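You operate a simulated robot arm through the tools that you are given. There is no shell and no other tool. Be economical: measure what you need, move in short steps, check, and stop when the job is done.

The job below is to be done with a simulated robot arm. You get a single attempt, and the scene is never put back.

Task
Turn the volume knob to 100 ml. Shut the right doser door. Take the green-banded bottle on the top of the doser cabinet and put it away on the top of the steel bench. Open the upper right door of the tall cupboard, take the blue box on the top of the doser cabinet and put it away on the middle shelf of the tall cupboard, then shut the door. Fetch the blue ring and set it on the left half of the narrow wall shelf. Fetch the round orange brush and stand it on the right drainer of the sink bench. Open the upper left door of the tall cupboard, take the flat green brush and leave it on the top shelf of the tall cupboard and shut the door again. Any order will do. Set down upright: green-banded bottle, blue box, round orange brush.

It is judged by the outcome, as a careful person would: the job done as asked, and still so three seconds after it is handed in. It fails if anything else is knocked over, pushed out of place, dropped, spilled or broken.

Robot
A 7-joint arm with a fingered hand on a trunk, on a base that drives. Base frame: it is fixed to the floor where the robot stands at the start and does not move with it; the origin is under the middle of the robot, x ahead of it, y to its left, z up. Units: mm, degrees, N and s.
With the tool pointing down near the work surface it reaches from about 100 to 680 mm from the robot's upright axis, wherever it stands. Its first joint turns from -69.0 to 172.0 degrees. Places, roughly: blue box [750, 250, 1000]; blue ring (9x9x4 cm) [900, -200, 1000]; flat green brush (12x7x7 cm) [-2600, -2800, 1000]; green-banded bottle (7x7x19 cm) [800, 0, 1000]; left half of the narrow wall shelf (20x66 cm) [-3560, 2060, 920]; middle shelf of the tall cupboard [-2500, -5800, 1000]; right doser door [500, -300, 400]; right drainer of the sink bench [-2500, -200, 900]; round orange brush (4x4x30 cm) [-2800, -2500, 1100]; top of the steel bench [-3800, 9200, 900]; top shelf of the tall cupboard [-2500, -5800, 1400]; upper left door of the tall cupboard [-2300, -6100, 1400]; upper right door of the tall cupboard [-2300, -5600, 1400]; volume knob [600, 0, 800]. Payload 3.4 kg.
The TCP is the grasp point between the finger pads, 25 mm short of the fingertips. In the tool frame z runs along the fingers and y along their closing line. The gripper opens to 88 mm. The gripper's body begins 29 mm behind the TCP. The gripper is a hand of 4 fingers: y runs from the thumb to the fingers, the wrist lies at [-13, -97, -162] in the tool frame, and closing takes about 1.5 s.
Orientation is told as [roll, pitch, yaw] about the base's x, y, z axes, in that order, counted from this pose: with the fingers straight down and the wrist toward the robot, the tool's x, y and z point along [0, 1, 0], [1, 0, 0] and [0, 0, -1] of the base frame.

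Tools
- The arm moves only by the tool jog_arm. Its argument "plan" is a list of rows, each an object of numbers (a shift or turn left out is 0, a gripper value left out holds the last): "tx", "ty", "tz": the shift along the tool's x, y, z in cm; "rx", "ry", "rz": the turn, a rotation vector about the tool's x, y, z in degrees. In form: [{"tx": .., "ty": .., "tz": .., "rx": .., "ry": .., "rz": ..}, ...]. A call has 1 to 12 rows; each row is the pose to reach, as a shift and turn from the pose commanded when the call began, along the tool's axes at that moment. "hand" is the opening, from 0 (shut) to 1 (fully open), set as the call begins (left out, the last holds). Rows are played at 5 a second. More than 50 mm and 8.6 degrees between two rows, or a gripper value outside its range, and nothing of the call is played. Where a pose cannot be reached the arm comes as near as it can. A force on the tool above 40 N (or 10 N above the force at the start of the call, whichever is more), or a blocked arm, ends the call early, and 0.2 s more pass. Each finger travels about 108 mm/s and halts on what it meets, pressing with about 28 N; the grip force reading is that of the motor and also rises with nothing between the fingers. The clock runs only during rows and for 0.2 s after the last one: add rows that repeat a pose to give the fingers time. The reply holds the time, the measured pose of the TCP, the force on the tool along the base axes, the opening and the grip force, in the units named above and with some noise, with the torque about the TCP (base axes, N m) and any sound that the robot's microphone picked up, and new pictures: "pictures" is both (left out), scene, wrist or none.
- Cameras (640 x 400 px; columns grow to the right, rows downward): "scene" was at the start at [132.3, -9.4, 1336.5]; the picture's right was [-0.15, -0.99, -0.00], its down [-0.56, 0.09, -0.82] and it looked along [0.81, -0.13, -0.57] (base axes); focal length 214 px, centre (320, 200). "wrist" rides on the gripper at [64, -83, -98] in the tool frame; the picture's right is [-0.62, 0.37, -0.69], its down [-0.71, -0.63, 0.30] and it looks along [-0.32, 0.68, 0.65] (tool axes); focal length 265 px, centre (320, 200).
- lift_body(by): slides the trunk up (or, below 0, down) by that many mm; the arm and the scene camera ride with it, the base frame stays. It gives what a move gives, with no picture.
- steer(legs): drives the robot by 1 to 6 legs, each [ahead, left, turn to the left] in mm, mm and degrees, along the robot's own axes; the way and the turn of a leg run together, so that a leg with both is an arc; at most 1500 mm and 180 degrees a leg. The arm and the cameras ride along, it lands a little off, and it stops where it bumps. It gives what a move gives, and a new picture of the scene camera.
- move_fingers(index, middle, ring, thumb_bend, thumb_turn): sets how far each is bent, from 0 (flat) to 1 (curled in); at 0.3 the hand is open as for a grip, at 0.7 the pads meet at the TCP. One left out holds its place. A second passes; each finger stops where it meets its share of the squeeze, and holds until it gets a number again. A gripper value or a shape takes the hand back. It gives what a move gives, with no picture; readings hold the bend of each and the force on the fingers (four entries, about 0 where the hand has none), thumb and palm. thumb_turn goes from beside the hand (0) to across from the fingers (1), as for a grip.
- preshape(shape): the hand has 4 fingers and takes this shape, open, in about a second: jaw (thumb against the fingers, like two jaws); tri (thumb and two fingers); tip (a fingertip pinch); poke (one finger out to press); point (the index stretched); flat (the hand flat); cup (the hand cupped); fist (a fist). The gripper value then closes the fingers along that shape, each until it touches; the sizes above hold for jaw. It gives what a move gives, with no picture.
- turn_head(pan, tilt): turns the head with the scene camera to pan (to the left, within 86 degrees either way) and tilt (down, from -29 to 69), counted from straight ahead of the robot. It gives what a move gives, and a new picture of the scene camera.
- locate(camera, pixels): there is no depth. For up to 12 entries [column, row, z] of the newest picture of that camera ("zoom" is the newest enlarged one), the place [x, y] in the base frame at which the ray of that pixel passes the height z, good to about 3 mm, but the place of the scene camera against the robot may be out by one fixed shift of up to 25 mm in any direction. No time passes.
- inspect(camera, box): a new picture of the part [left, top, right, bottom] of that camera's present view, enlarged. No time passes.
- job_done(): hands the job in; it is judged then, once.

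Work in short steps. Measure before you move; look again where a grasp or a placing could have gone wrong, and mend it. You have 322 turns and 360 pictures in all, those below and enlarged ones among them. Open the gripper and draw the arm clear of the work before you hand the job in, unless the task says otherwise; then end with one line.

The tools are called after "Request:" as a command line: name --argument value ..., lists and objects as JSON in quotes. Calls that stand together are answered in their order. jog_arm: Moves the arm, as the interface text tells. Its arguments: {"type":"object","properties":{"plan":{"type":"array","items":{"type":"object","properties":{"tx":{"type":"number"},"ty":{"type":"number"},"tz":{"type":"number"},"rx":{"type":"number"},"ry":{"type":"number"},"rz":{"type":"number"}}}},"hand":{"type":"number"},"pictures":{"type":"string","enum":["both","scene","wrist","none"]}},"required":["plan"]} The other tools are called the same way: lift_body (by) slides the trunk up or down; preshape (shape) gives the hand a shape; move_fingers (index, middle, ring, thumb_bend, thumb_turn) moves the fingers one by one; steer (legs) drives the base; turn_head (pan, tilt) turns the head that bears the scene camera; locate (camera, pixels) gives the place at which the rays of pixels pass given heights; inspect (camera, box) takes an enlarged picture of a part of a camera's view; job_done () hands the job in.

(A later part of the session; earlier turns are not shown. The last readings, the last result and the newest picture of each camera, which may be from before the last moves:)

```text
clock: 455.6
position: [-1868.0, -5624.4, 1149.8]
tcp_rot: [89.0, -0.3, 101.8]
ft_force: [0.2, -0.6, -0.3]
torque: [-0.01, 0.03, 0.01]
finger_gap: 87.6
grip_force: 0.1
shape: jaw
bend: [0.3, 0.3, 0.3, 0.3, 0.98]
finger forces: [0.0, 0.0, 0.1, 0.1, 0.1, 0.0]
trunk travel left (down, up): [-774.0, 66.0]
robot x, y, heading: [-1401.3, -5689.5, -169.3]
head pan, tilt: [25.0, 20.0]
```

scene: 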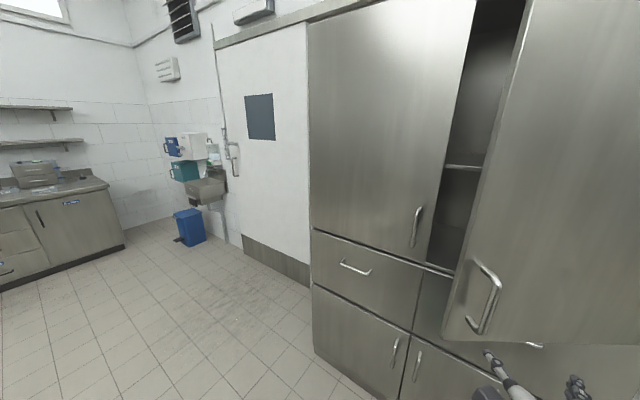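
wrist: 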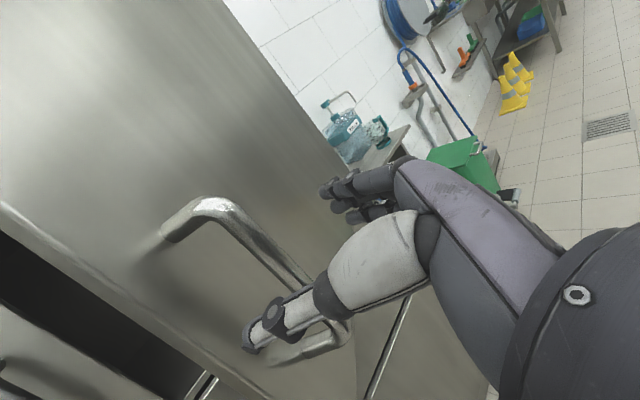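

Something behind blocked the base at x≈−1400. I look left/behind before moving on.

Request:
turn_head --pan 86 --tilt 35

Request:
turn_head --pan -86 --tilt 35

```text
clock: 456.9
position: [-1869.2, -5624.9, 1148.5]
tcp_rot: [88.8, -0.4, 101.9]
ft_force: [0.5, 0.6, 1.2]
torque: [0.03, -0.01, -0.01]
finger_gap: 87.8
grip_force: 0.1
shape: jaw
bend: [0.3, 0.3, 0.3, 0.3, 0.98]
finger forces: [0.0, 0.0, 0.0, 0.1, 0.1, 0.0]
trunk travel left (down, up): [-774.0, 66.0]
robot x, y, heading: [-1405.3, -5693.8, -169.5]
head pan, tilt: [85.9, 35.0]
```

scene: 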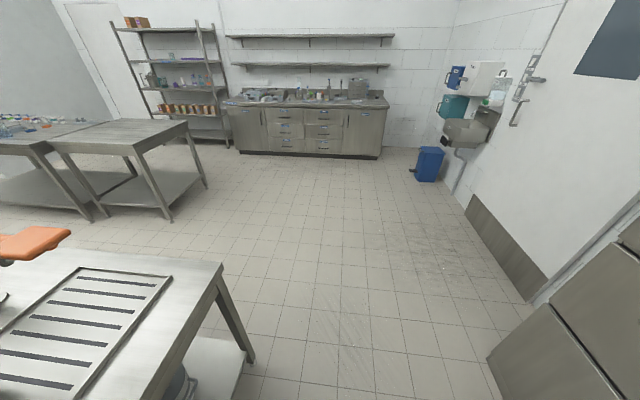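

```text
clock: 459.5
position: [-1869.1, -5624.0, 1149.5]
tcp_rot: [89.0, -0.3, 101.8]
ft_force: [0.1, -0.1, 0.8]
torque: [0.02, 0.02, -0.03]
finger_gap: 87.7
grip_force: 0.0
shape: jaw
bend: [0.3, 0.3, 0.3, 0.3, 0.98]
finger forces: [0.1, 0.1, 0.0, 0.0, 0.1, 0.0]
trunk travel left (down, up): [-774.0, 66.0]
robot x, y, heading: [-1405.3, -5694.2, -169.7]
head pan, tilt: [-85.9, 35.0]
```

scene: 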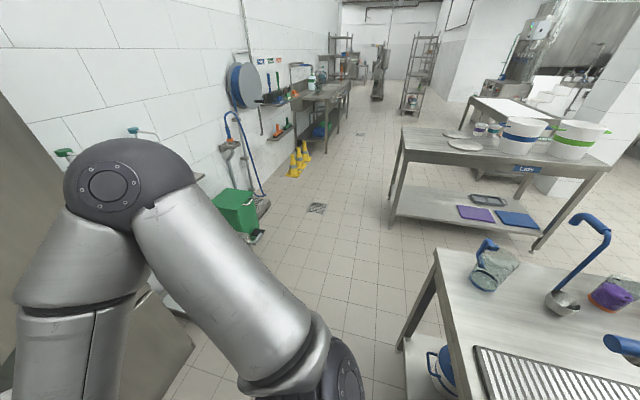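

A table stands behind (x>−1150); the south side is open. I step forward-left away from it and go south, then turn to face north.

Request:
steer --legs '[[48, 93, 0], [130, 535, 0], [0, 0, -100.5]]'

Request:
turn_head --pan 25 --tilt 25

```text
clock: 467.7
position: [-1300.5, -5904.9, 1149.2]
tcp_rot: [88.9, -0.3, 0.2]
ft_force: [0.8, 0.6, 0.5]
torque: [-0.03, -0.03, -0.03]
finger_gap: 87.6
grip_force: 0.2
shape: jaw
bend: [0.3, 0.3, 0.3, 0.3, 0.98]
finger forces: [0.0, 0.0, 0.1, 0.0, 0.0, 0.0]
trunk travel left (down, up): [-774.0, 66.0]
robot x, y, heading: [-1463.5, -6346.2, 89.1]
head pan, tilt: [-85.9, 35.0]
```

scene: 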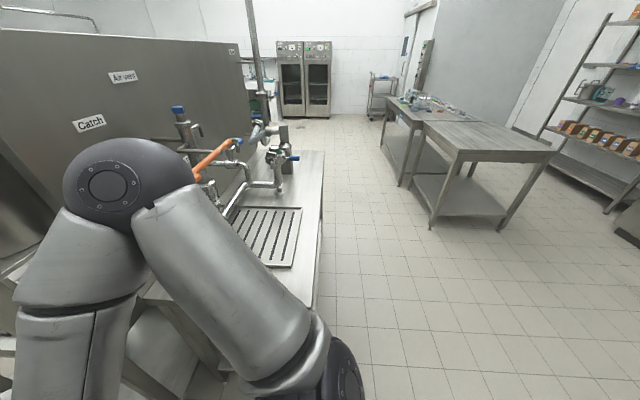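

```text
clock: 469.6
position: [-1299.9, -5905.4, 1148.4]
tcp_rot: [88.9, -0.3, 0.0]
ft_force: [0.4, 1.3, 0.0]
torque: [0.0, -0.03, 0.02]
finger_gap: 87.4
grip_force: 0.0
shape: jaw
bend: [0.3, 0.3, 0.3, 0.3, 0.98]
finger forces: [0.1, 0.0, 0.0, 0.0, 0.1, 0.1]
trunk travel left (down, up): [-774.0, 66.0]
robot x, y, heading: [-1464.2, -6346.8, 89.0]
head pan, tilt: [25.0, 25.0]
```

scene: 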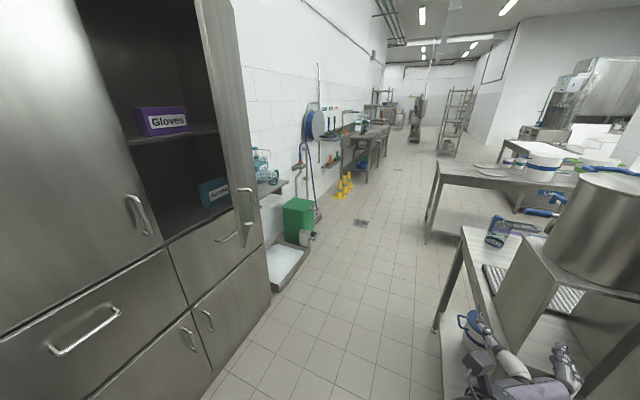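

The inside shows "Gloves" on the top shelf and another box below. I move the hand to the robot's left side (tool −y) first, then strafe left toward the cupboard.

Request:
jog_arm --plan '[{"ty": -4.5}, {"ty": -9}, {"ty": -13.5, "tz": 1}, {"ty": -18, "tz": 2}, {"ty": -22, "tz": 3}]' --pictures "none"

Request:
steer --legs '[[0, 460, 1]]'

```text
clock: 470.8
position: [-1522.9, -5875.6, 1148.6]
tcp_rot: [88.8, -0.5, 0.1]
ft_force: [1.0, 0.1, -0.1]
torque: [0.02, 0.03, 0.01]
finger_gap: 87.6
grip_force: 0.0
shape: jaw
bend: [0.3, 0.3, 0.3, 0.3, 0.98]
finger forces: [0.0, 0.1, 0.0, 0.0, 0.0, 0.0]
trunk travel left (down, up): [-774.0, 66.0]
robot x, y, heading: [-1464.5, -6346.0, 89.1]
head pan, tilt: [25.0, 25.0]
```

```text
clock: 473.6
position: [-1991.4, -5871.7, 1148.0]
tcp_rot: [89.0, -0.4, 1.1]
ft_force: [-0.2, 0.5, -0.6]
torque: [-0.02, 0.02, 0.0]
finger_gap: 87.8
grip_force: 0.2
shape: jaw
bend: [0.3, 0.3, 0.3, 0.3, 0.98]
finger forces: [0.0, 0.1, 0.0, 0.0, 0.0, 0.0]
trunk travel left (down, up): [-774.0, 66.0]
robot x, y, heading: [-1923.7, -6341.5, 90.2]
head pan, tilt: [25.0, 25.0]
```

scene: 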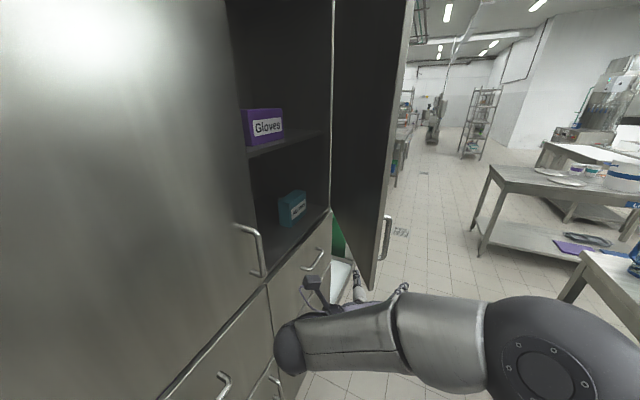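

I make a fist, shift it 6 cm further left so it's inside the door's edge, then drive forward to push the door wide open.

Request:
preshape --shape "fist"

Request:
jog_arm --plan '[{"ty": -3}, {"ty": -6}]' --pictures "none"

Request:
steer --legs '[[150, 0, 0], [150, 0, 0]]'

```text
clock: 474.5
position: [-1990.2, -5870.7, 1147.9]
tcp_rot: [88.9, -0.3, 1.2]
ft_force: [0.3, 0.1, 0.2]
torque: [0.0, 0.0, 0.04]
finger_gap: 0.1
grip_force: 0.0
shape: fist
bend: [1.0, 1.0, 1.0, 0.86, 0.85]
finger forces: [0.0, 0.1, 0.1, 0.0, 0.1, 0.1]
trunk travel left (down, up): [-774.0, 66.0]
robot x, y, heading: [-1927.6, -6340.2, 90.2]
head pan, tilt: [25.0, 25.0]
```

```text
clock: 475.1
position: [-2038.6, -5862.5, 1157.4]
tcp_rot: [88.8, 1.6, -0.8]
ft_force: [0.3, -0.3, -0.1]
torque: [0.01, -0.01, 0.04]
finger_gap: 0.0
grip_force: 0.1
shape: fist
bend: [1.0, 1.0, 1.0, 0.86, 0.85]
finger forces: [0.1, 0.0, 0.0, 0.0, 0.1, 0.0]
trunk travel left (down, up): [-774.0, 66.0]
robot x, y, heading: [-1925.8, -6337.8, 89.8]
head pan, tilt: [25.0, 25.0]
```

```text
clock: 476.9
position: [-2031.8, -5694.5, 1151.4]
tcp_rot: [88.4, 1.5, -1.3]
ft_force: [-0.2, 0.4, 0.9]
torque: [-0.03, -0.03, 0.0]
finger_gap: 0.0
grip_force: 0.0
shape: fist
bend: [1.0, 1.0, 1.0, 0.86, 0.85]
finger forces: [0.1, 0.0, 0.0, 0.0, 0.0, 0.1]
trunk travel left (down, up): [-774.0, 66.0]
robot x, y, heading: [-1924.5, -6174.5, 90.0]
head pan, tilt: [25.0, 25.0]
stopped in leg 2: the force on the tool passed its limit at 45 N (the readings are from after the stop); the commanded pose is now the measured one
```

scene: 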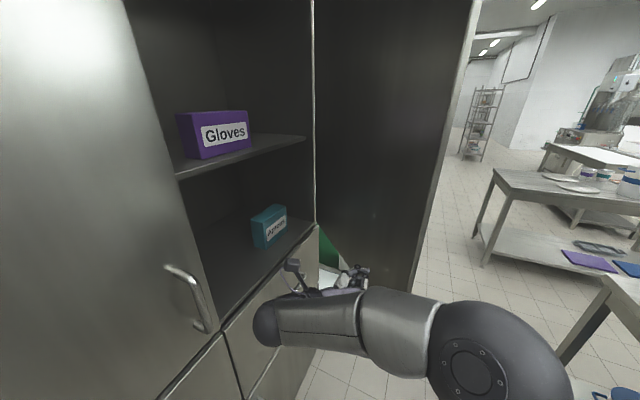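

The door swung further. Continue pushing forward.

Request:
steer --legs '[[80, 0, 0], [80, 0, 0], [80, 0, 0], [80, 0, 0]]'

```text
clock: 479.9
position: [-2032.1, -5373.6, 1150.9]
tcp_rot: [88.3, 1.2, -1.3]
ft_force: [-0.3, -0.2, -0.4]
torque: [-0.01, 0.01, 0.06]
finger_gap: 0.0
grip_force: 0.1
shape: fist
bend: [1.0, 1.0, 1.0, 0.86, 0.85]
finger forces: [0.0, 0.0, 0.1, 0.0, 0.0, 0.1]
trunk travel left (down, up): [-774.0, 66.0]
robot x, y, heading: [-1925.7, -5851.8, 89.8]
head pan, tilt: [25.0, 25.0]
```

scene: 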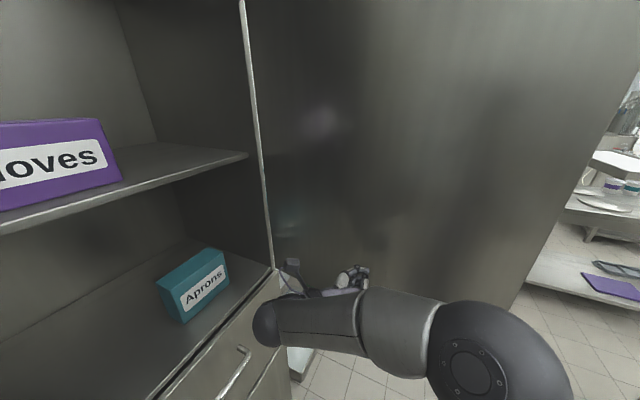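

The door is at ≈85–90°. I push it a bit further so it's well clear of the passage.

Request:
steer --legs '[[80, 0, 0], [100, 0, 0]]'

```text
clock: 481.6
position: [-2030.1, -5238.3, 1152.2]
tcp_rot: [88.3, 1.3, -1.9]
ft_force: [3.2, -10.0, 1.4]
torque: [0.2, 0.05, -0.02]
finger_gap: 0.0
grip_force: 0.1
shape: fist
bend: [1.0, 1.0, 1.0, 0.93, 0.82]
finger forces: [0.1, 0.0, 0.0, 0.1, 13.4, 0.0]
trunk travel left (down, up): [-774.0, 66.0]
robot x, y, heading: [-1924.5, -5712.2, 89.8]
head pan, tilt: [25.0, 25.0]
stopped in leg 2: the force on the tool passed its limit at 59 N (the readings are from after the stop); the commanded pose is now the measured one
```

scene: 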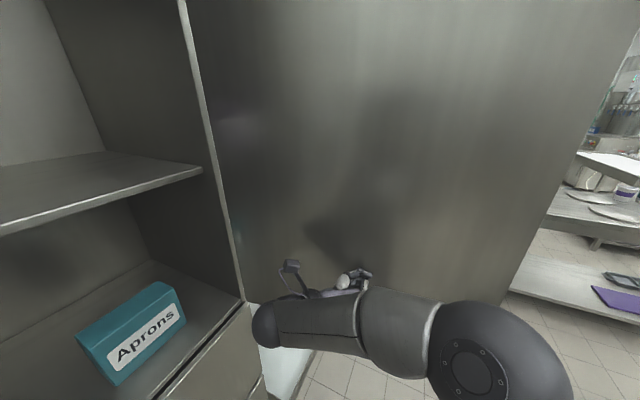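

The door is at its stop (~100°). I measure the shelf heights from here.

Request:
locate --camera "scene" --pixels '[[243, 298, 1060], [243, 298, 1040], [243, 298, 1020], [202, 170, 1450], [202, 170, 1420], [202, 170, 1390], [120, 383, 1040], [185, 318, 1040], [150, 262, 1040]]'

```text
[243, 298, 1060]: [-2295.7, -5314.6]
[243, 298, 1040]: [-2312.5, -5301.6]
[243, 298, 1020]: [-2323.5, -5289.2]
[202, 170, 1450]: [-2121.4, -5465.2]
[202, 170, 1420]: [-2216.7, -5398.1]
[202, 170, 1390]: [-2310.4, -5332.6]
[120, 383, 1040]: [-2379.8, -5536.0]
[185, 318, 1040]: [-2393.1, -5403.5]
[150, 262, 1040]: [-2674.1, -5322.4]
```

Middle shelf ≈1045, top shelf ≈1390; free space left of "Aprons". Now fetch the box: back out, shift right to x≈−1500 and go north through the passage.

Request:
preshape --shape "jaw"

Request:
steer --legs '[[-300, 0, 0], [-340, 0, 0], [0, -425, 0.2], [700, 0, 0], [700, 0, 0]]'

```text
clock: 482.5
position: [-2029.6, -5257.9, 1158.4]
tcp_rot: [89.0, 1.1, -1.8]
ft_force: [7.8, -77.2, -10.0]
torque: [0.37, 0.09, -0.34]
finger_gap: 32.8
grip_force: 0.1
shape: jaw
bend: [0.77, 0.3, 0.3, 0.78, 0.94]
finger forces: [54.6, 0.1, 0.0, 0.0, 46.9, 0.0]
trunk travel left (down, up): [-774.0, 66.0]
robot x, y, heading: [-1919.8, -5712.8, 89.7]
head pan, tilt: [25.0, 25.0]
```

```text
clock: 495.5
position: [-1613.4, -4477.9, 1151.4]
tcp_rot: [88.0, 1.2, -1.3]
ft_force: [-0.4, -0.1, 0.6]
torque: [0.01, -0.02, -0.01]
finger_gap: 87.8
grip_force: 0.0
shape: jaw
bend: [0.3, 0.3, 0.3, 0.3, 0.97]
finger forces: [0.0, 0.1, 0.0, 0.0, 0.0, 0.0]
trunk travel left (down, up): [-774.0, 66.0]
robot x, y, heading: [-1502.8, -4958.1, 90.2]
head pan, tilt: [25.0, 25.0]
```

scene: 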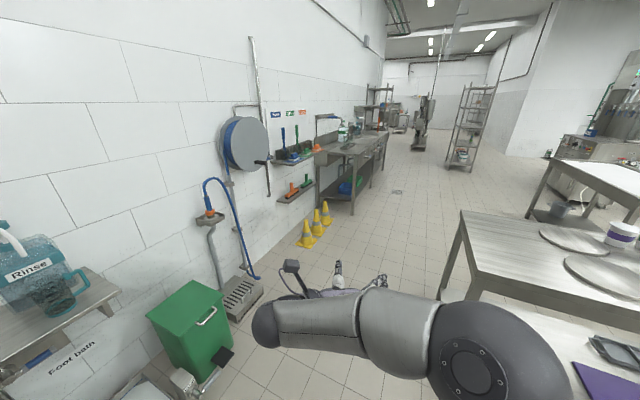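

Through. Continue north to (−1700,−500), then turn east toward the doser.

Request:
steer --legs '[[1480, 66, 0], [1480, 66, 0], [1480, 66, 0], [0, 0, -90], [1300, 0, 0]]'

```text
clock: 526.6
position: [79.2, -406.7, 1150.5]
tcp_rot: [88.2, 1.3, -91.0]
ft_force: [0.7, -0.1, -0.1]
torque: [-0.04, -0.01, 0.02]
finger_gap: 87.6
grip_force: 0.0
shape: jaw
bend: [0.3, 0.3, 0.3, 0.3, 0.97]
finger forces: [0.1, 0.1, 0.1, 0.1, 0.1, 0.1]
trunk travel left (down, up): [-774.0, 66.0]
robot x, y, heading: [-397.8, -520.9, 0.5]
head pan, tilt: [25.0, 25.0]
```

scene: 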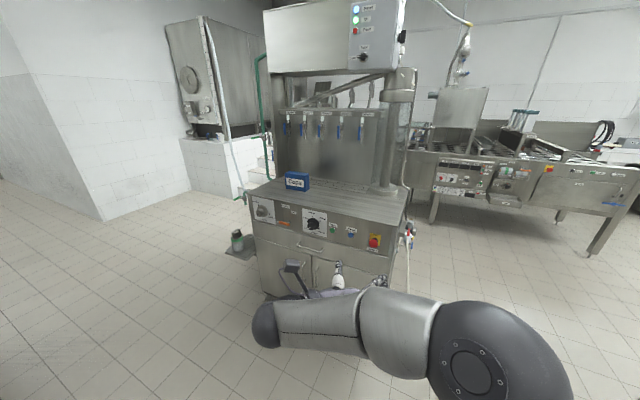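

I drive to about (200,−100) in front of the doser and measure the box.

Request:
steer --legs '[[0, 421, 0], [590, 0, -0.5]]'

Request:
turn_head --pan 20 --tilt 38

Request:
inspect --camera "wrist" --box '[0, 0, 640, 400]'

```text
clock: 532.2
position: [672.0, 12.9, 1151.4]
tcp_rot: [88.1, 1.2, -91.5]
ft_force: [-0.6, -0.2, 0.3]
torque: [0.03, 0.05, -0.01]
finger_gap: 87.7
grip_force: 0.1
shape: jaw
bend: [0.3, 0.3, 0.3, 0.3, 0.97]
finger forces: [0.0, 0.0, 0.0, 0.0, 0.1, 0.1]
trunk travel left (down, up): [-774.0, 66.0]
robot x, y, heading: [194.8, -97.7, -0.2]
head pan, tilt: [25.0, 25.0]
```

scene: 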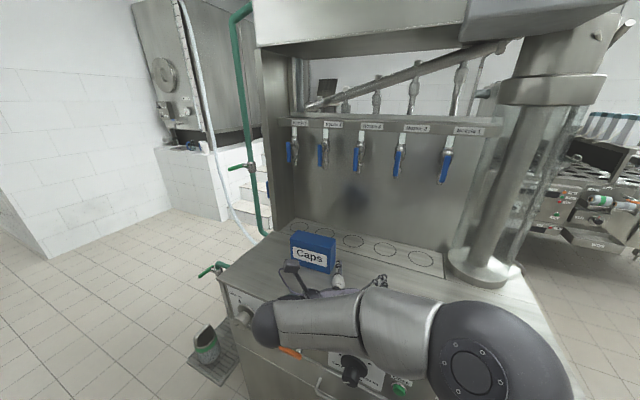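

```text
clock: 533.0
position: [670.4, 13.9, 1150.1]
tcp_rot: [88.1, 1.3, -91.6]
ft_force: [-0.7, -0.1, -0.6]
torque: [-0.02, -0.01, -0.02]
finger_gap: 87.4
grip_force: 0.0
shape: jaw
bend: [0.3, 0.3, 0.3, 0.3, 0.97]
finger forces: [0.1, 0.1, 0.1, 0.0, 0.0, 0.0]
trunk travel left (down, up): [-774.0, 66.0]
robot x, y, heading: [191.6, -93.1, -0.0]
head pan, tilt: [20.0, 38.0]
```

scene: 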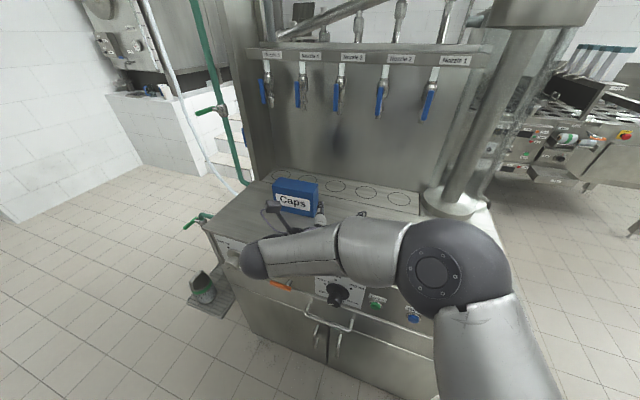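

```text
1.00 times, centred on (320, 200) of wrist (not enlarged: the box is as wide or as high as the picture)
```

zoom: 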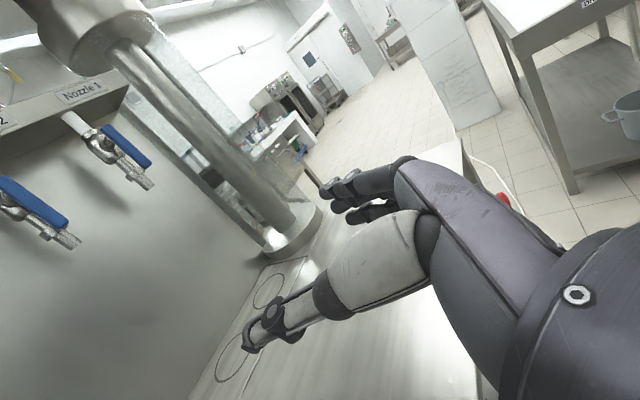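

Request:
inspect --camera "scene" --box '[255, 165, 345, 225]'

```text
6.67 times, centred on (300, 195) of scene
```

zoom: 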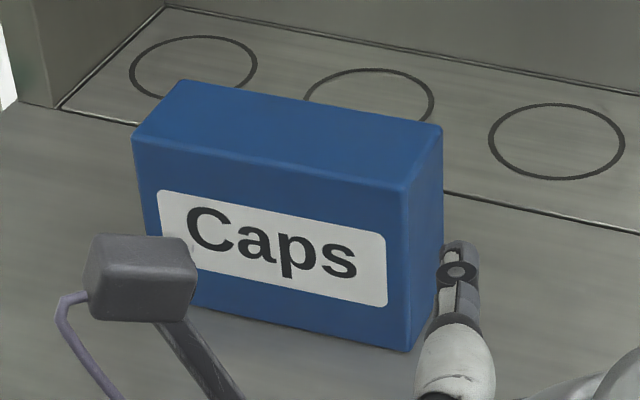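

Request:
locate --camera "zoom" --pixels '[[408, 352, 953], [438, 290, 953], [403, 190, 1070], [403, 190, 1080], [403, 190, 1090], [440, 128, 1070], [440, 128, 1080], [133, 140, 1080], [182, 82, 1080], [150, 235, 953]]'

```text
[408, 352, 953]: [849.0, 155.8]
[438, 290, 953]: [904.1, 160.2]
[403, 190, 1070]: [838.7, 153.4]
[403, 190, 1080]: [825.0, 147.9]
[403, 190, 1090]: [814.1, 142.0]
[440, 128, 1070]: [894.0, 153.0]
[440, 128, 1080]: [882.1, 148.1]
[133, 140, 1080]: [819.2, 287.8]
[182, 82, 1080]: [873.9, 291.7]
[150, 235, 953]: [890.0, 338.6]
```

Box: x≈845–900 (55 thick), y≈152–299, height ≈110. I rotate the hand to point left (+y) so it can grasp the box's right end across its thickness.

Request:
jog_arm --plan '[{"rx": 8.2}, {"rx": 16.4}, {"rx": 24.6}, {"rx": 32.8}, {"rx": 41}, {"rx": 49.2}, {"rx": 57.4}, {"rx": 65.6}, {"rx": 73.8}, {"rx": 82}, {"rx": 91}, {"rx": 91}]'

```text
refused: row 11 steps farther than a row can; nothing moved
```

Request:
jog_arm --plan '[{"rx": 8.3}, {"rx": 16.6}, {"rx": 24.9}, {"rx": 33.2}, {"rx": 41.5}, {"rx": 49.8}, {"rx": 58.1}, {"rx": 66.4}, {"rx": 74.7}, {"rx": 83}, {"rx": 91}, {"rx": 91}]'

```text
clock: 535.6
position: [670.8, 14.5, 1149.3]
tcp_rot: [91.2, 2.0, -0.3]
ft_force: [-0.3, 0.3, 1.1]
torque: [-0.01, 0.01, 0.02]
finger_gap: 87.6
grip_force: 0.0
shape: jaw
bend: [0.3, 0.3, 0.3, 0.3, 0.97]
finger forces: [0.0, 0.0, 0.1, 0.0, 0.0, 0.0]
trunk travel left (down, up): [-774.0, 66.0]
robot x, y, heading: [195.3, -95.3, -0.2]
head pan, tilt: [20.0, 38.0]
```

scene: 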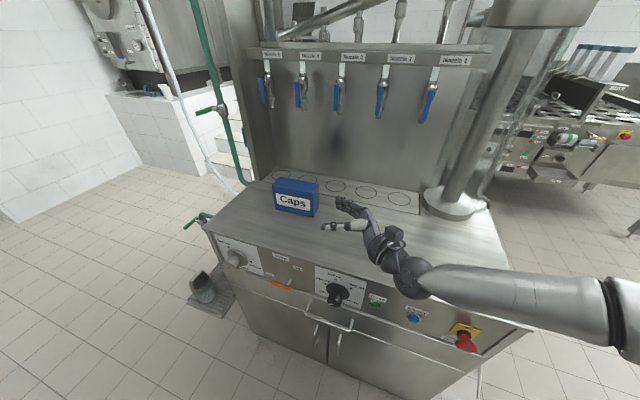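
wrist: 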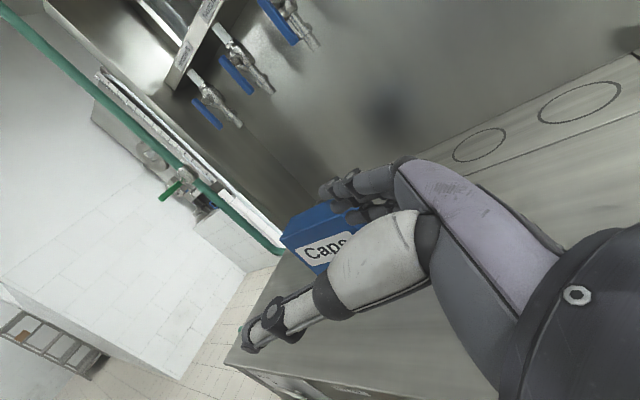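

Works. I drive 70 mm closer and move the hand to the right of the box end (x≈872, y≈85), lowering to z≈1025.

Request:
steer --legs '[[70, 0, 0]]'

Request:
jog_arm --plan '[{"ty": 4.5}, {"ty": 9, "tz": 2}, {"ty": 13, "tz": 4, "tx": -1}, {"ty": 13, "tz": 6.5, "tx": -4}, {"ty": 13, "tz": 6.5, "tx": -8}, {"ty": 13, "tz": 6.5, "tx": -12}]'

```text
clock: 536.6
position: [741.8, 14.2, 1149.8]
tcp_rot: [91.2, 1.9, -0.5]
ft_force: [0.8, 0.5, -0.3]
torque: [0.02, -0.03, -0.01]
finger_gap: 87.9
grip_force: 0.0
shape: jaw
bend: [0.3, 0.3, 0.3, 0.3, 0.97]
finger forces: [0.0, 0.0, 0.0, 0.1, 0.0, 0.0]
trunk travel left (down, up): [-774.0, 66.0]
robot x, y, heading: [263.0, -98.0, -0.2]
head pan, tilt: [20.0, 38.0]
```

scene: 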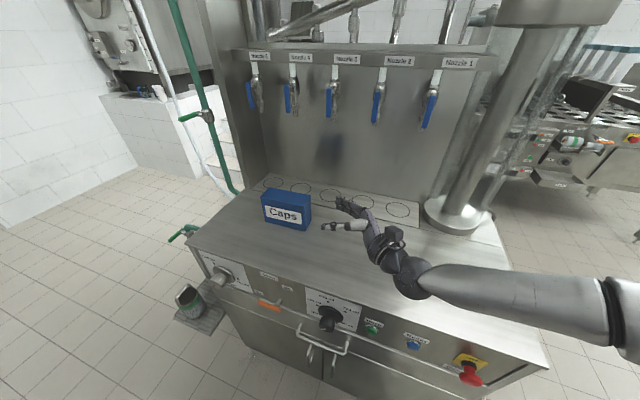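

```text
clock: 538.0
position: [866.9, 80.9, 1029.3]
tcp_rot: [91.2, 1.9, -0.4]
ft_force: [-0.5, -0.4, 1.4]
torque: [0.01, -0.01, 0.02]
finger_gap: 87.9
grip_force: 0.1
shape: jaw
bend: [0.3, 0.3, 0.3, 0.3, 0.97]
finger forces: [0.1, 0.0, 0.1, 0.0, 0.0, 0.0]
trunk travel left (down, up): [-774.0, 66.0]
robot x, y, heading: [268.1, -99.5, -0.2]
head pan, tilt: [20.0, 38.0]
```

scene: 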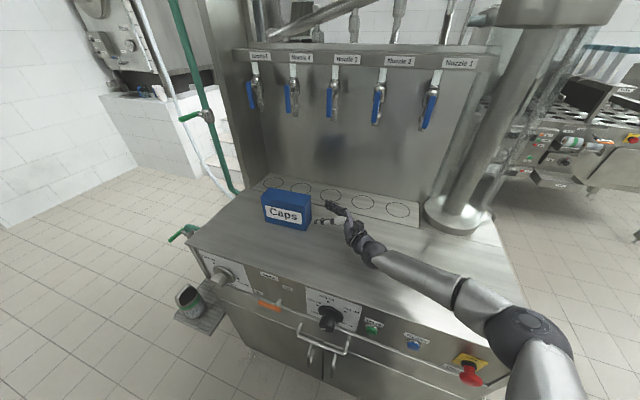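
wrist: 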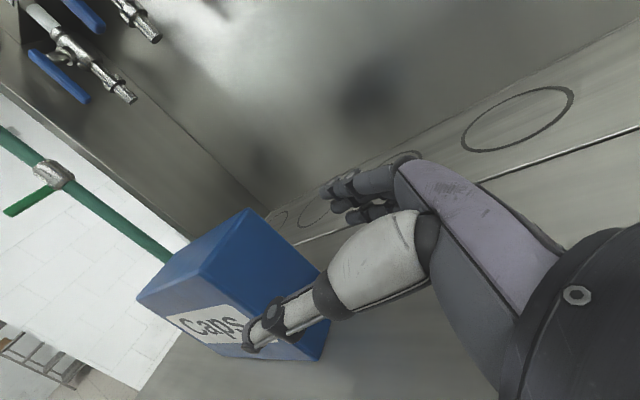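

Request:
locate --camera "wrist" --pixels '[[203, 278, 1063], [250, 210, 1063], [138, 298, 1063], [318, 358, 953], [203, 278, 1055], [250, 210, 1055], [330, 275, 953]]'

```text
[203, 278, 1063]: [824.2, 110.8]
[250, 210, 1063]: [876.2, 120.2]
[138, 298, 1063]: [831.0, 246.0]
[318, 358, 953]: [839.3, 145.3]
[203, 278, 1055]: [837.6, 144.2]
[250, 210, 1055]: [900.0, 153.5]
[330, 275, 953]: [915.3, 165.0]
```

The box end is at y≈148, x 838–900, centred on the TCP. Advance 9 cm and close.

Request:
jog_arm --plan '[{"tz": 3, "tx": -0.5}, {"tz": 6, "tx": -1}, {"tz": 9, "tx": -1}]' --pictures "wrist"

Request:
jog_arm --plan '[{}, {}, {}, {}, {}, {}, {}, {}]' --hand 0 --pictures "wrist"

```text
clock: 538.8
position: [868.3, 173.4, 1020.4]
tcp_rot: [91.2, 1.9, -0.6]
ft_force: [-0.4, 0.7, -0.8]
torque: [-0.01, -0.01, -0.02]
finger_gap: 88.2
grip_force: 0.1
shape: jaw
bend: [0.3, 0.3, 0.3, 0.3, 0.97]
finger forces: [0.3, 0.1, 0.1, 0.0, 0.6, 0.0]
trunk travel left (down, up): [-774.0, 66.0]
robot x, y, heading: [267.5, -96.1, 0.1]
head pan, tilt: [20.0, 38.0]
```

wrist: 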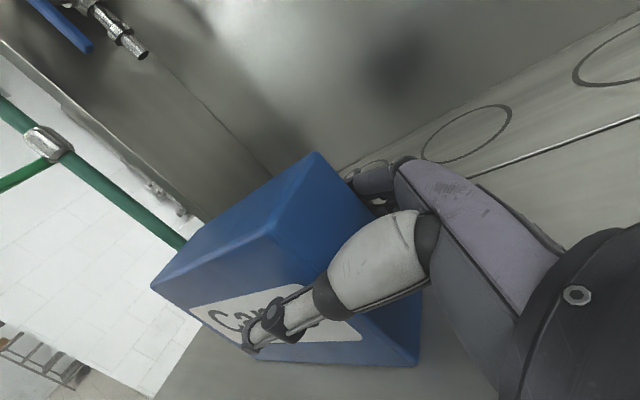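

```text
clock: 540.6
position: [867.4, 172.0, 1021.6]
tcp_rot: [91.2, 1.8, -0.4]
ft_force: [0.4, 0.9, 1.3]
torque: [0.06, -0.08, 0.02]
finger_gap: 63.0
grip_force: 28.3
shape: jaw
bend: [0.74, 0.42, 0.38, 0.42, 0.98]
finger forces: [16.6, 9.0, 3.5, 0.0, 29.3, 0.1]
trunk travel left (down, up): [-774.0, 66.0]
robot x, y, heading: [263.0, -95.0, -0.1]
head pan, tilt: [20.0, 38.0]
```

wrist: 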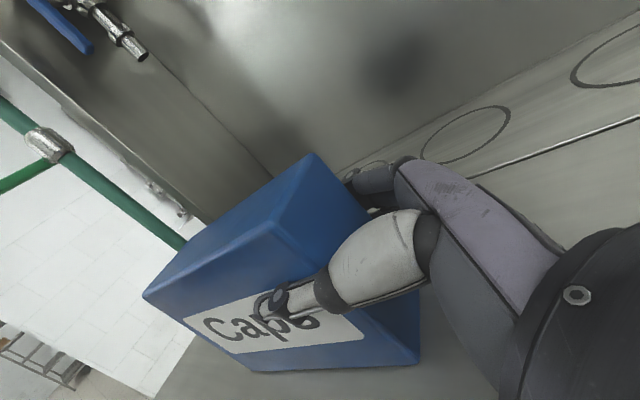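

Gripped (29 N). Lift 12 cm.

Request:
jog_arm --plan '[{"tx": 1.5}, {"tx": 4}, {"tx": 8}, {"tx": 12}, {"tx": 12}]'

```text
clock: 541.8
position: [872.8, 170.1, 1140.7]
tcp_rot: [91.2, 2.0, -0.4]
ft_force: [-0.2, 1.2, -0.7]
torque: [-0.04, -0.02, 0.0]
finger_gap: 63.0
grip_force: 27.8
shape: jaw
bend: [0.74, 0.42, 0.38, 0.42, 0.98]
finger forces: [16.5, 8.9, 3.5, 0.1, 29.1, 0.1]
trunk travel left (down, up): [-774.0, 66.0]
robot x, y, heading: [262.1, -93.9, 0.1]
head pan, tilt: [20.0, 38.0]
```

scene: 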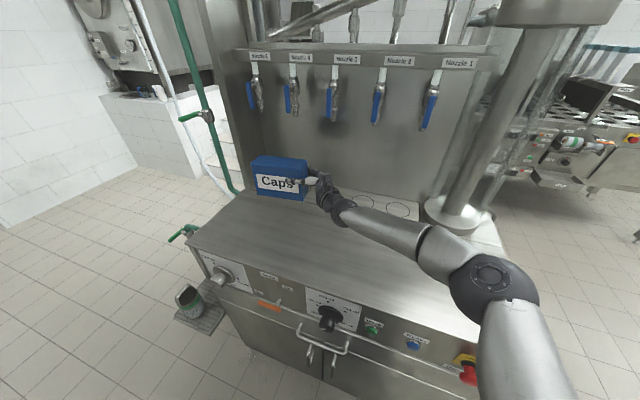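
wrist: 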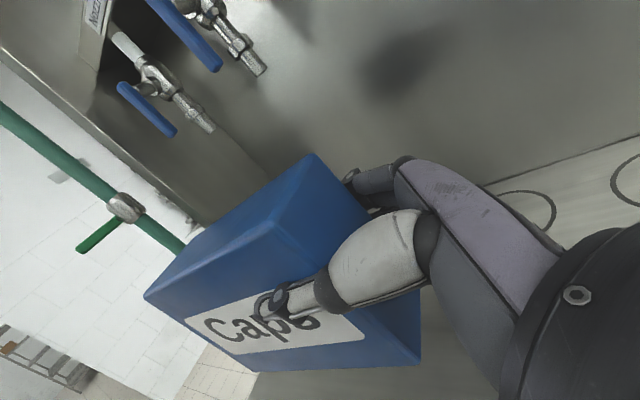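

Box held level. Back away 500 mm, pull in, and turn the hand to point forward again.

Request:
steer --legs '[[-500, 0, 0]]'

Request:
jog_arm --plan '[{"ty": -4.5}, {"ty": -9}, {"ty": -13, "tz": -2}, {"ty": -15, "tz": -6}, {"ty": -15, "tz": -10}]' --pictures "none"

Request:
jog_arm --plan '[{"rx": -8.3}, {"rx": -16.6}, {"rx": -24.9}, {"rx": -33.2}, {"rx": -41.5}, {"rx": -49.8}, {"rx": -58.1}, {"rx": -66.4}, {"rx": -74.7}, {"rx": -83}, {"rx": -90}, {"rx": -90}]'

```text
clock: 544.7
position: [371.6, 169.9, 1139.6]
tcp_rot: [91.1, 2.0, -0.4]
ft_force: [0.3, 0.2, -1.4]
torque: [-0.06, 0.0, -0.02]
finger_gap: 62.9
grip_force: 28.0
shape: jaw
bend: [0.74, 0.42, 0.38, 0.42, 0.98]
finger forces: [16.5, 8.9, 3.4, 0.1, 29.1, 0.0]
trunk travel left (down, up): [-774.0, 66.0]
robot x, y, heading: [-239.7, -95.4, 0.2]
head pan, tilt: [20.0, 38.0]
```

scene: 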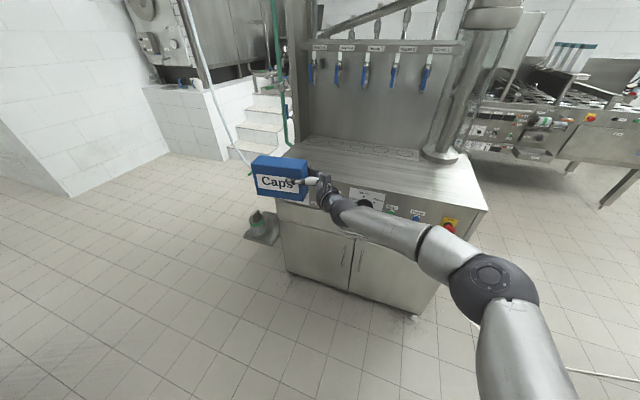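

```text
clock: 545.9
position: [219.5, 69.2, 1143.6]
tcp_rot: [91.4, 1.8, -0.4]
ft_force: [-0.8, 0.3, -0.3]
torque: [-0.07, -0.01, 0.03]
finger_gap: 63.4
grip_force: 28.2
shape: jaw
bend: [0.74, 0.42, 0.38, 0.42, 0.98]
finger forces: [16.4, 8.8, 3.5, 0.0, 28.9, 0.0]
trunk travel left (down, up): [-774.0, 66.0]
robot x, y, heading: [-234.5, -96.3, 0.3]
head pan, tilt: [20.0, 38.0]
```

```text
clock: 548.5
position: [243.5, 21.4, 1149.0]
tcp_rot: [86.7, 2.1, -92.3]
ft_force: [0.1, -0.7, -0.4]
torque: [-0.03, 0.05, 0.05]
finger_gap: 62.8
grip_force: 27.7
shape: jaw
bend: [0.74, 0.43, 0.38, 0.42, 0.98]
finger forces: [16.4, 8.5, 3.7, 0.0, 28.7, 0.0]
out of reach, approached as far as the arm can: row 10, 11, 12
trunk travel left (down, up): [-774.0, 66.0]
robot x, y, heading: [-242.0, -96.3, 0.2]
head pan, tilt: [20.0, 38.0]
```

scene: 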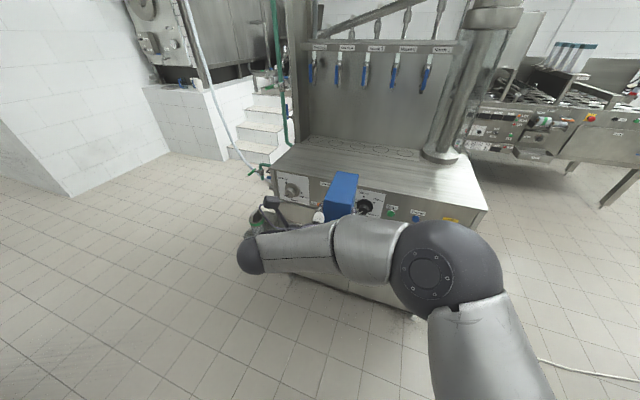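
wrist: 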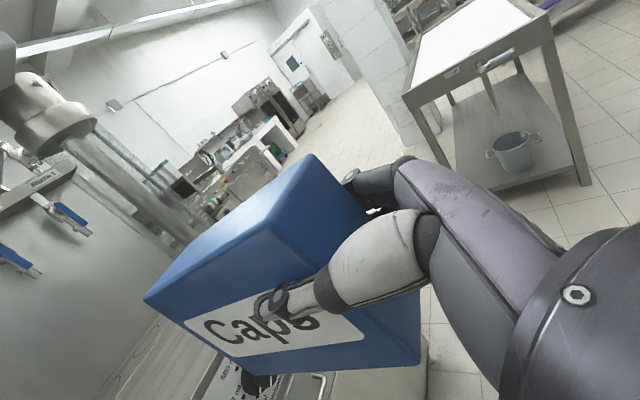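

Box points forward. I drive to (−1700,−450), face north, and reverse south along the aisle (as I came) to y≈−4900.

Request:
steer --legs '[[0, 0, -166.6], [1495, 0, 0], [0, 0, -103.6], [-1480, -50, 0], [-1480, -50, 0], [-1400, -50, 0]]'

Request:
turn_head --pan 80 --tilt 25

```text
clock: 587.7
position: [-1770.8, -4297.6, 1160.2]
tcp_rot: [87.6, 2.9, -2.7]
ft_force: [0.0, 0.2, -0.9]
torque: [-0.09, -0.02, -0.01]
finger_gap: 62.7
grip_force: 28.0
shape: jaw
bend: [0.74, 0.43, 0.38, 0.42, 0.98]
finger forces: [16.3, 8.5, 3.4, 0.0, 28.1, 0.0]
trunk travel left (down, up): [-774.0, 66.0]
robot x, y, heading: [-1661.7, -4780.4, 89.5]
head pan, tilt: [20.0, 38.0]
```

scene: 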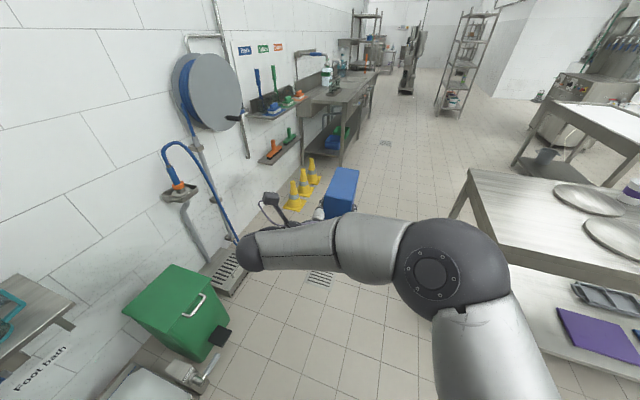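

```text
clock: 589.0
position: [-1768.3, -4295.5, 1160.8]
tcp_rot: [87.5, 3.1, -3.2]
ft_force: [0.1, 0.7, -1.3]
torque: [-0.04, -0.03, -0.03]
finger_gap: 62.5
grip_force: 27.4
shape: jaw
bend: [0.74, 0.43, 0.39, 0.42, 0.98]
finger forces: [16.2, 8.5, 3.7, 0.0, 28.2, 0.0]
trunk travel left (down, up): [-774.0, 66.0]
robot x, y, heading: [-1659.7, -4783.2, 89.4]
head pan, tilt: [80.0, 25.0]
```

scene: 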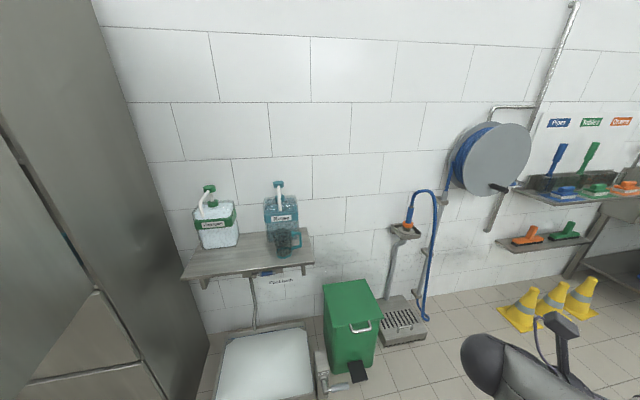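

I shift right to x≈−1490 and reverse 1300 mm through the passage past the open door.

Request:
steer --legs '[[0, -170, 0.5], [-650, 0, 0], [-650, 0, 0]]'

Request:
turn_head --pan 60 --tilt 20

```text
clock: 596.9
position: [-1607.7, -5604.7, 1161.5]
tcp_rot: [87.4, 3.0, -2.4]
ft_force: [-0.3, 0.8, -0.6]
torque: [-0.04, 0.03, 0.01]
finger_gap: 62.5
grip_force: 28.3
shape: jaw
bend: [0.74, 0.43, 0.39, 0.42, 0.98]
finger forces: [16.2, 8.5, 3.6, 0.0, 28.2, 0.0]
trunk travel left (down, up): [-774.0, 66.0]
robot x, y, heading: [-1495.1, -6088.6, 90.3]
head pan, tilt: [80.0, 25.0]
```

scene: 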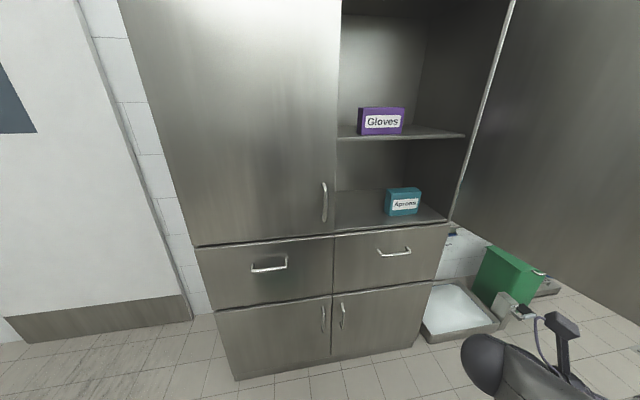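

```text
clock: 597.8
position: [-1608.9, -5603.3, 1160.5]
tcp_rot: [87.5, 3.1, -2.6]
ft_force: [1.3, -0.7, -1.3]
torque: [-0.05, 0.01, 0.03]
finger_gap: 62.9
grip_force: 27.9
shape: jaw
bend: [0.74, 0.43, 0.39, 0.42, 0.98]
finger forces: [16.2, 8.4, 3.6, 0.1, 28.1, 0.0]
trunk travel left (down, up): [-774.0, 66.0]
robot x, y, heading: [-1493.4, -6085.9, 90.1]
head pan, tilt: [60.0, 20.0]
```

scene: 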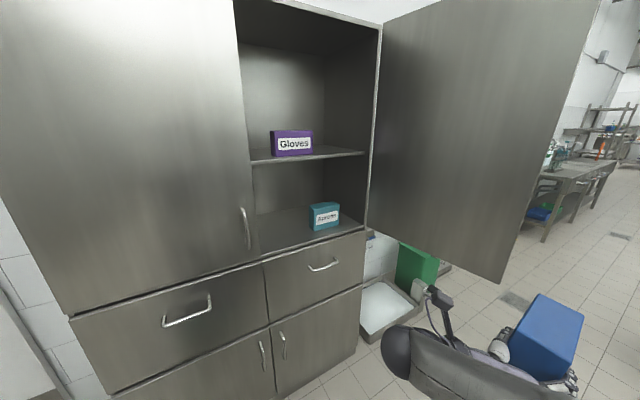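

Clear view: "Aprons" on the middle shelf with free space left of it. I turn to face the cupboard and move to y≈−5830, x≈−1720.

Request:
steer --legs '[[0, 0, 90], [0, -256, 0], [230, 0, 0]]'

Request:
turn_head --pan -5 --tilt 30

```text
clock: 604.7
position: [-2186.7, -5946.1, 1158.7]
tcp_rot: [86.8, 3.0, 87.6]
ft_force: [12.9, -0.8, -2.6]
torque: [0.01, -0.03, -0.13]
finger_gap: 62.0
grip_force: 28.1
shape: jaw
bend: [0.74, 0.43, 0.39, 0.43, 0.99]
finger forces: [17.7, 8.8, 3.7, 0.0, 34.0, 0.0]
trunk travel left (down, up): [-774.0, 66.0]
robot x, y, heading: [-1712.4, -5831.4, -179.2]
head pan, tilt: [60.0, 20.0]
stopped in leg 3: the force on the tool passed its limit at 48 N (the readings are from after the stop); the commanded pose is now the measured one
```

scene: 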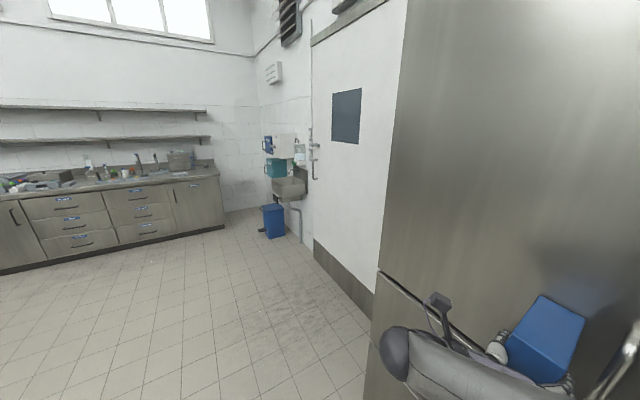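

```text
clock: 606.1
position: [-2187.3, -5946.9, 1159.3]
tcp_rot: [87.1, 3.1, 87.6]
ft_force: [16.2, -1.2, -4.6]
torque: [-0.05, -0.08, -0.14]
finger_gap: 61.8
grip_force: 27.3
shape: jaw
bend: [0.74, 0.43, 0.39, 0.43, 0.99]
finger forces: [17.9, 8.8, 3.9, 0.0, 34.7, 0.0]
trunk travel left (down, up): [-774.0, 66.0]
robot x, y, heading: [-1709.4, -5832.6, -179.7]
head pan, tilt: [-5.0, 30.0]
```

scene: 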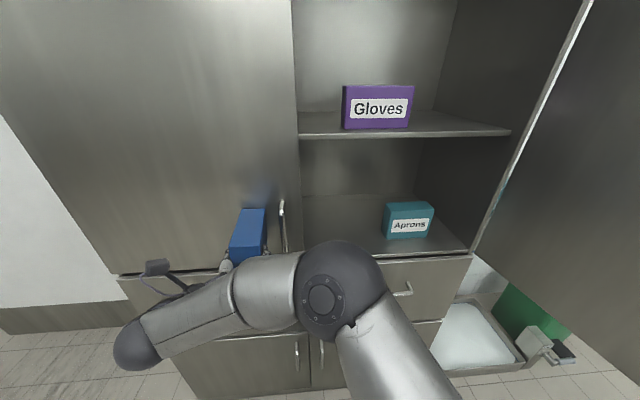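

The box tip touched the closed left door. I back off 120 mm, then shift the hand right toward y≈−5690.

Request:
steer --legs '[[-120, 0, 0]]'

Request:
jog_arm --plan '[{"ty": 4.5}, {"ty": 9}, {"ty": 13.5}, {"ty": 18, "tz": 1}, {"ty": 22, "tz": 2}, {"ty": 24.5, "tz": 3}]'

```text
clock: 607.3
position: [-2069.8, -5944.5, 1157.0]
tcp_rot: [86.8, 3.1, 87.5]
ft_force: [-0.2, 0.0, -1.4]
torque: [0.03, -0.07, -0.02]
finger_gap: 61.9
grip_force: 28.0
shape: jaw
bend: [0.74, 0.43, 0.39, 0.43, 0.98]
finger forces: [17.2, 8.6, 3.9, 0.0, 30.5, 0.0]
trunk travel left (down, up): [-774.0, 66.0]
robot x, y, heading: [-1590.9, -5831.8, -179.8]
head pan, tilt: [-5.0, 30.0]
```

scene: 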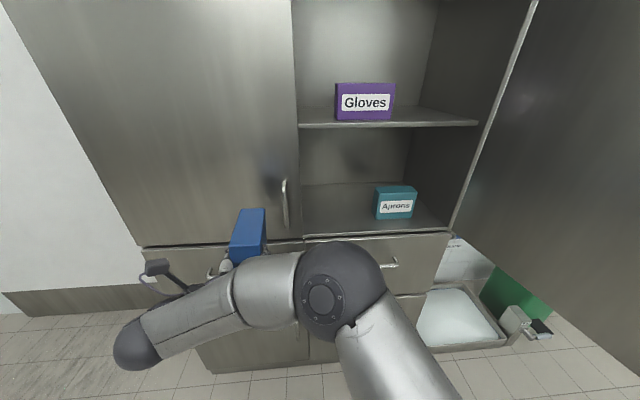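

```text
clock: 608.7
position: [-2091.5, -5698.9, 1143.4]
tcp_rot: [86.8, 3.0, 87.6]
ft_force: [-0.3, 0.9, -1.6]
torque: [-0.01, -0.05, 0.0]
finger_gap: 61.9
grip_force: 28.3
shape: jaw
bend: [0.74, 0.43, 0.39, 0.43, 0.98]
finger forces: [17.1, 8.5, 3.7, 0.1, 29.9, 0.0]
trunk travel left (down, up): [-774.0, 66.0]
robot x, y, heading: [-1589.8, -5829.8, -180.0]
head pan, tilt: [-5.0, 30.0]
```

scene: 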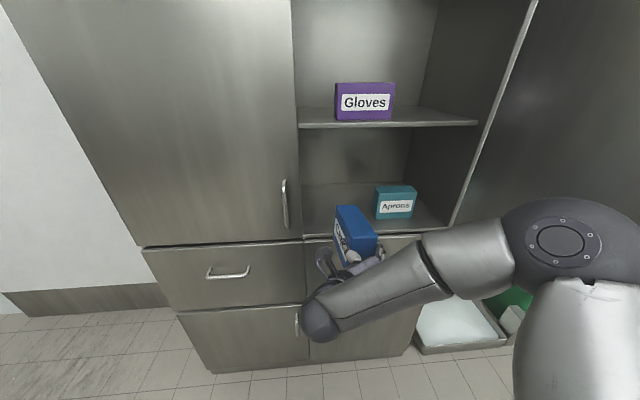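
wrist: 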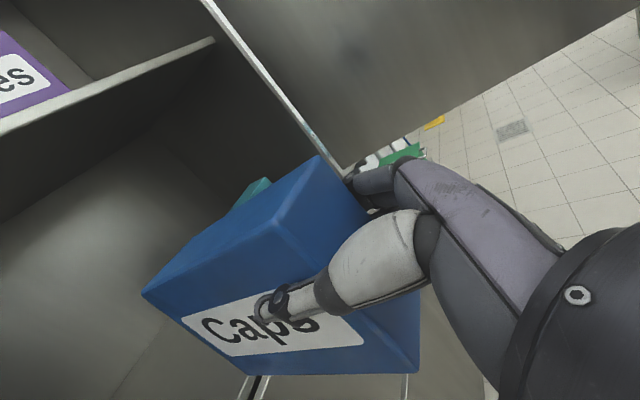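

Hand is at y≈−5699. I correct the 4° tilt, raise slightly to clear the shelf lip and shift 2 cm right, then drive in 200 mm.

Request:
jog_arm --plan '[{"ry": 4.4, "tx": 2.5, "ty": 2.2}, {"ry": 4.4, "tx": 2.5, "ty": 2.2}]' --pictures "none"

Request:
steer --legs '[[100, 0, 0], [100, 0, 0]]'

Request:
inspect --camera "wrist" --box '[0, 0, 640, 400]'

```text
clock: 609.3
position: [-2092.5, -5676.0, 1166.6]
tcp_rot: [91.2, 2.9, 87.5]
ft_force: [0.5, 0.6, -1.0]
torque: [0.02, -0.06, -0.03]
finger_gap: 62.1
grip_force: 27.9
shape: jaw
bend: [0.74, 0.43, 0.39, 0.43, 0.98]
finger forces: [17.0, 8.4, 3.7, 0.0, 29.9, 0.1]
trunk travel left (down, up): [-774.0, 66.0]
robot x, y, heading: [-1583.8, -5831.4, -179.7]
head pan, tilt: [-5.0, 30.0]
```

```text
clock: 611.2
position: [-2291.9, -5675.8, 1166.5]
tcp_rot: [91.3, 3.1, 87.5]
ft_force: [-1.1, 0.6, -1.7]
torque: [0.0, -0.05, -0.04]
finger_gap: 61.9
grip_force: 28.2
shape: jaw
bend: [0.74, 0.43, 0.39, 0.43, 0.98]
finger forces: [17.0, 8.5, 3.8, 0.0, 29.8, 0.0]
trunk travel left (down, up): [-774.0, 66.0]
robot x, y, heading: [-1790.9, -5829.2, -179.6]
head pan, tilt: [-5.0, 30.0]
```

scene: 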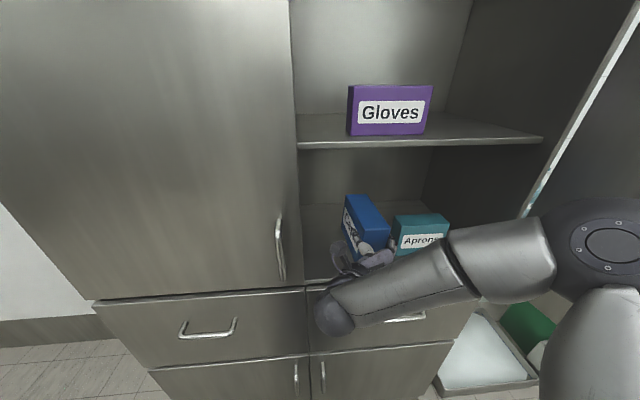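

```text
1.00 times, centred on (320, 200) of wrist (not enlarged: the box is as wide or as high as the picture)
```

zoom: 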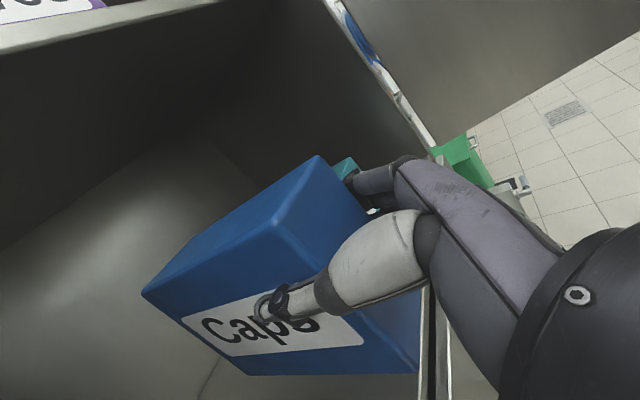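

Request:
locate --camera "scene" --pixels '[[396, 256, 1045], [440, 247, 1045], [300, 280, 1045], [395, 222, 1110], [296, 145, 1390]]'

```text
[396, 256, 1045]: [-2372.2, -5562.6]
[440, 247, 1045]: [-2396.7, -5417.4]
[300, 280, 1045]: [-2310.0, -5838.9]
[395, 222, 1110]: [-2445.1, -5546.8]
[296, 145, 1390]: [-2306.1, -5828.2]
```

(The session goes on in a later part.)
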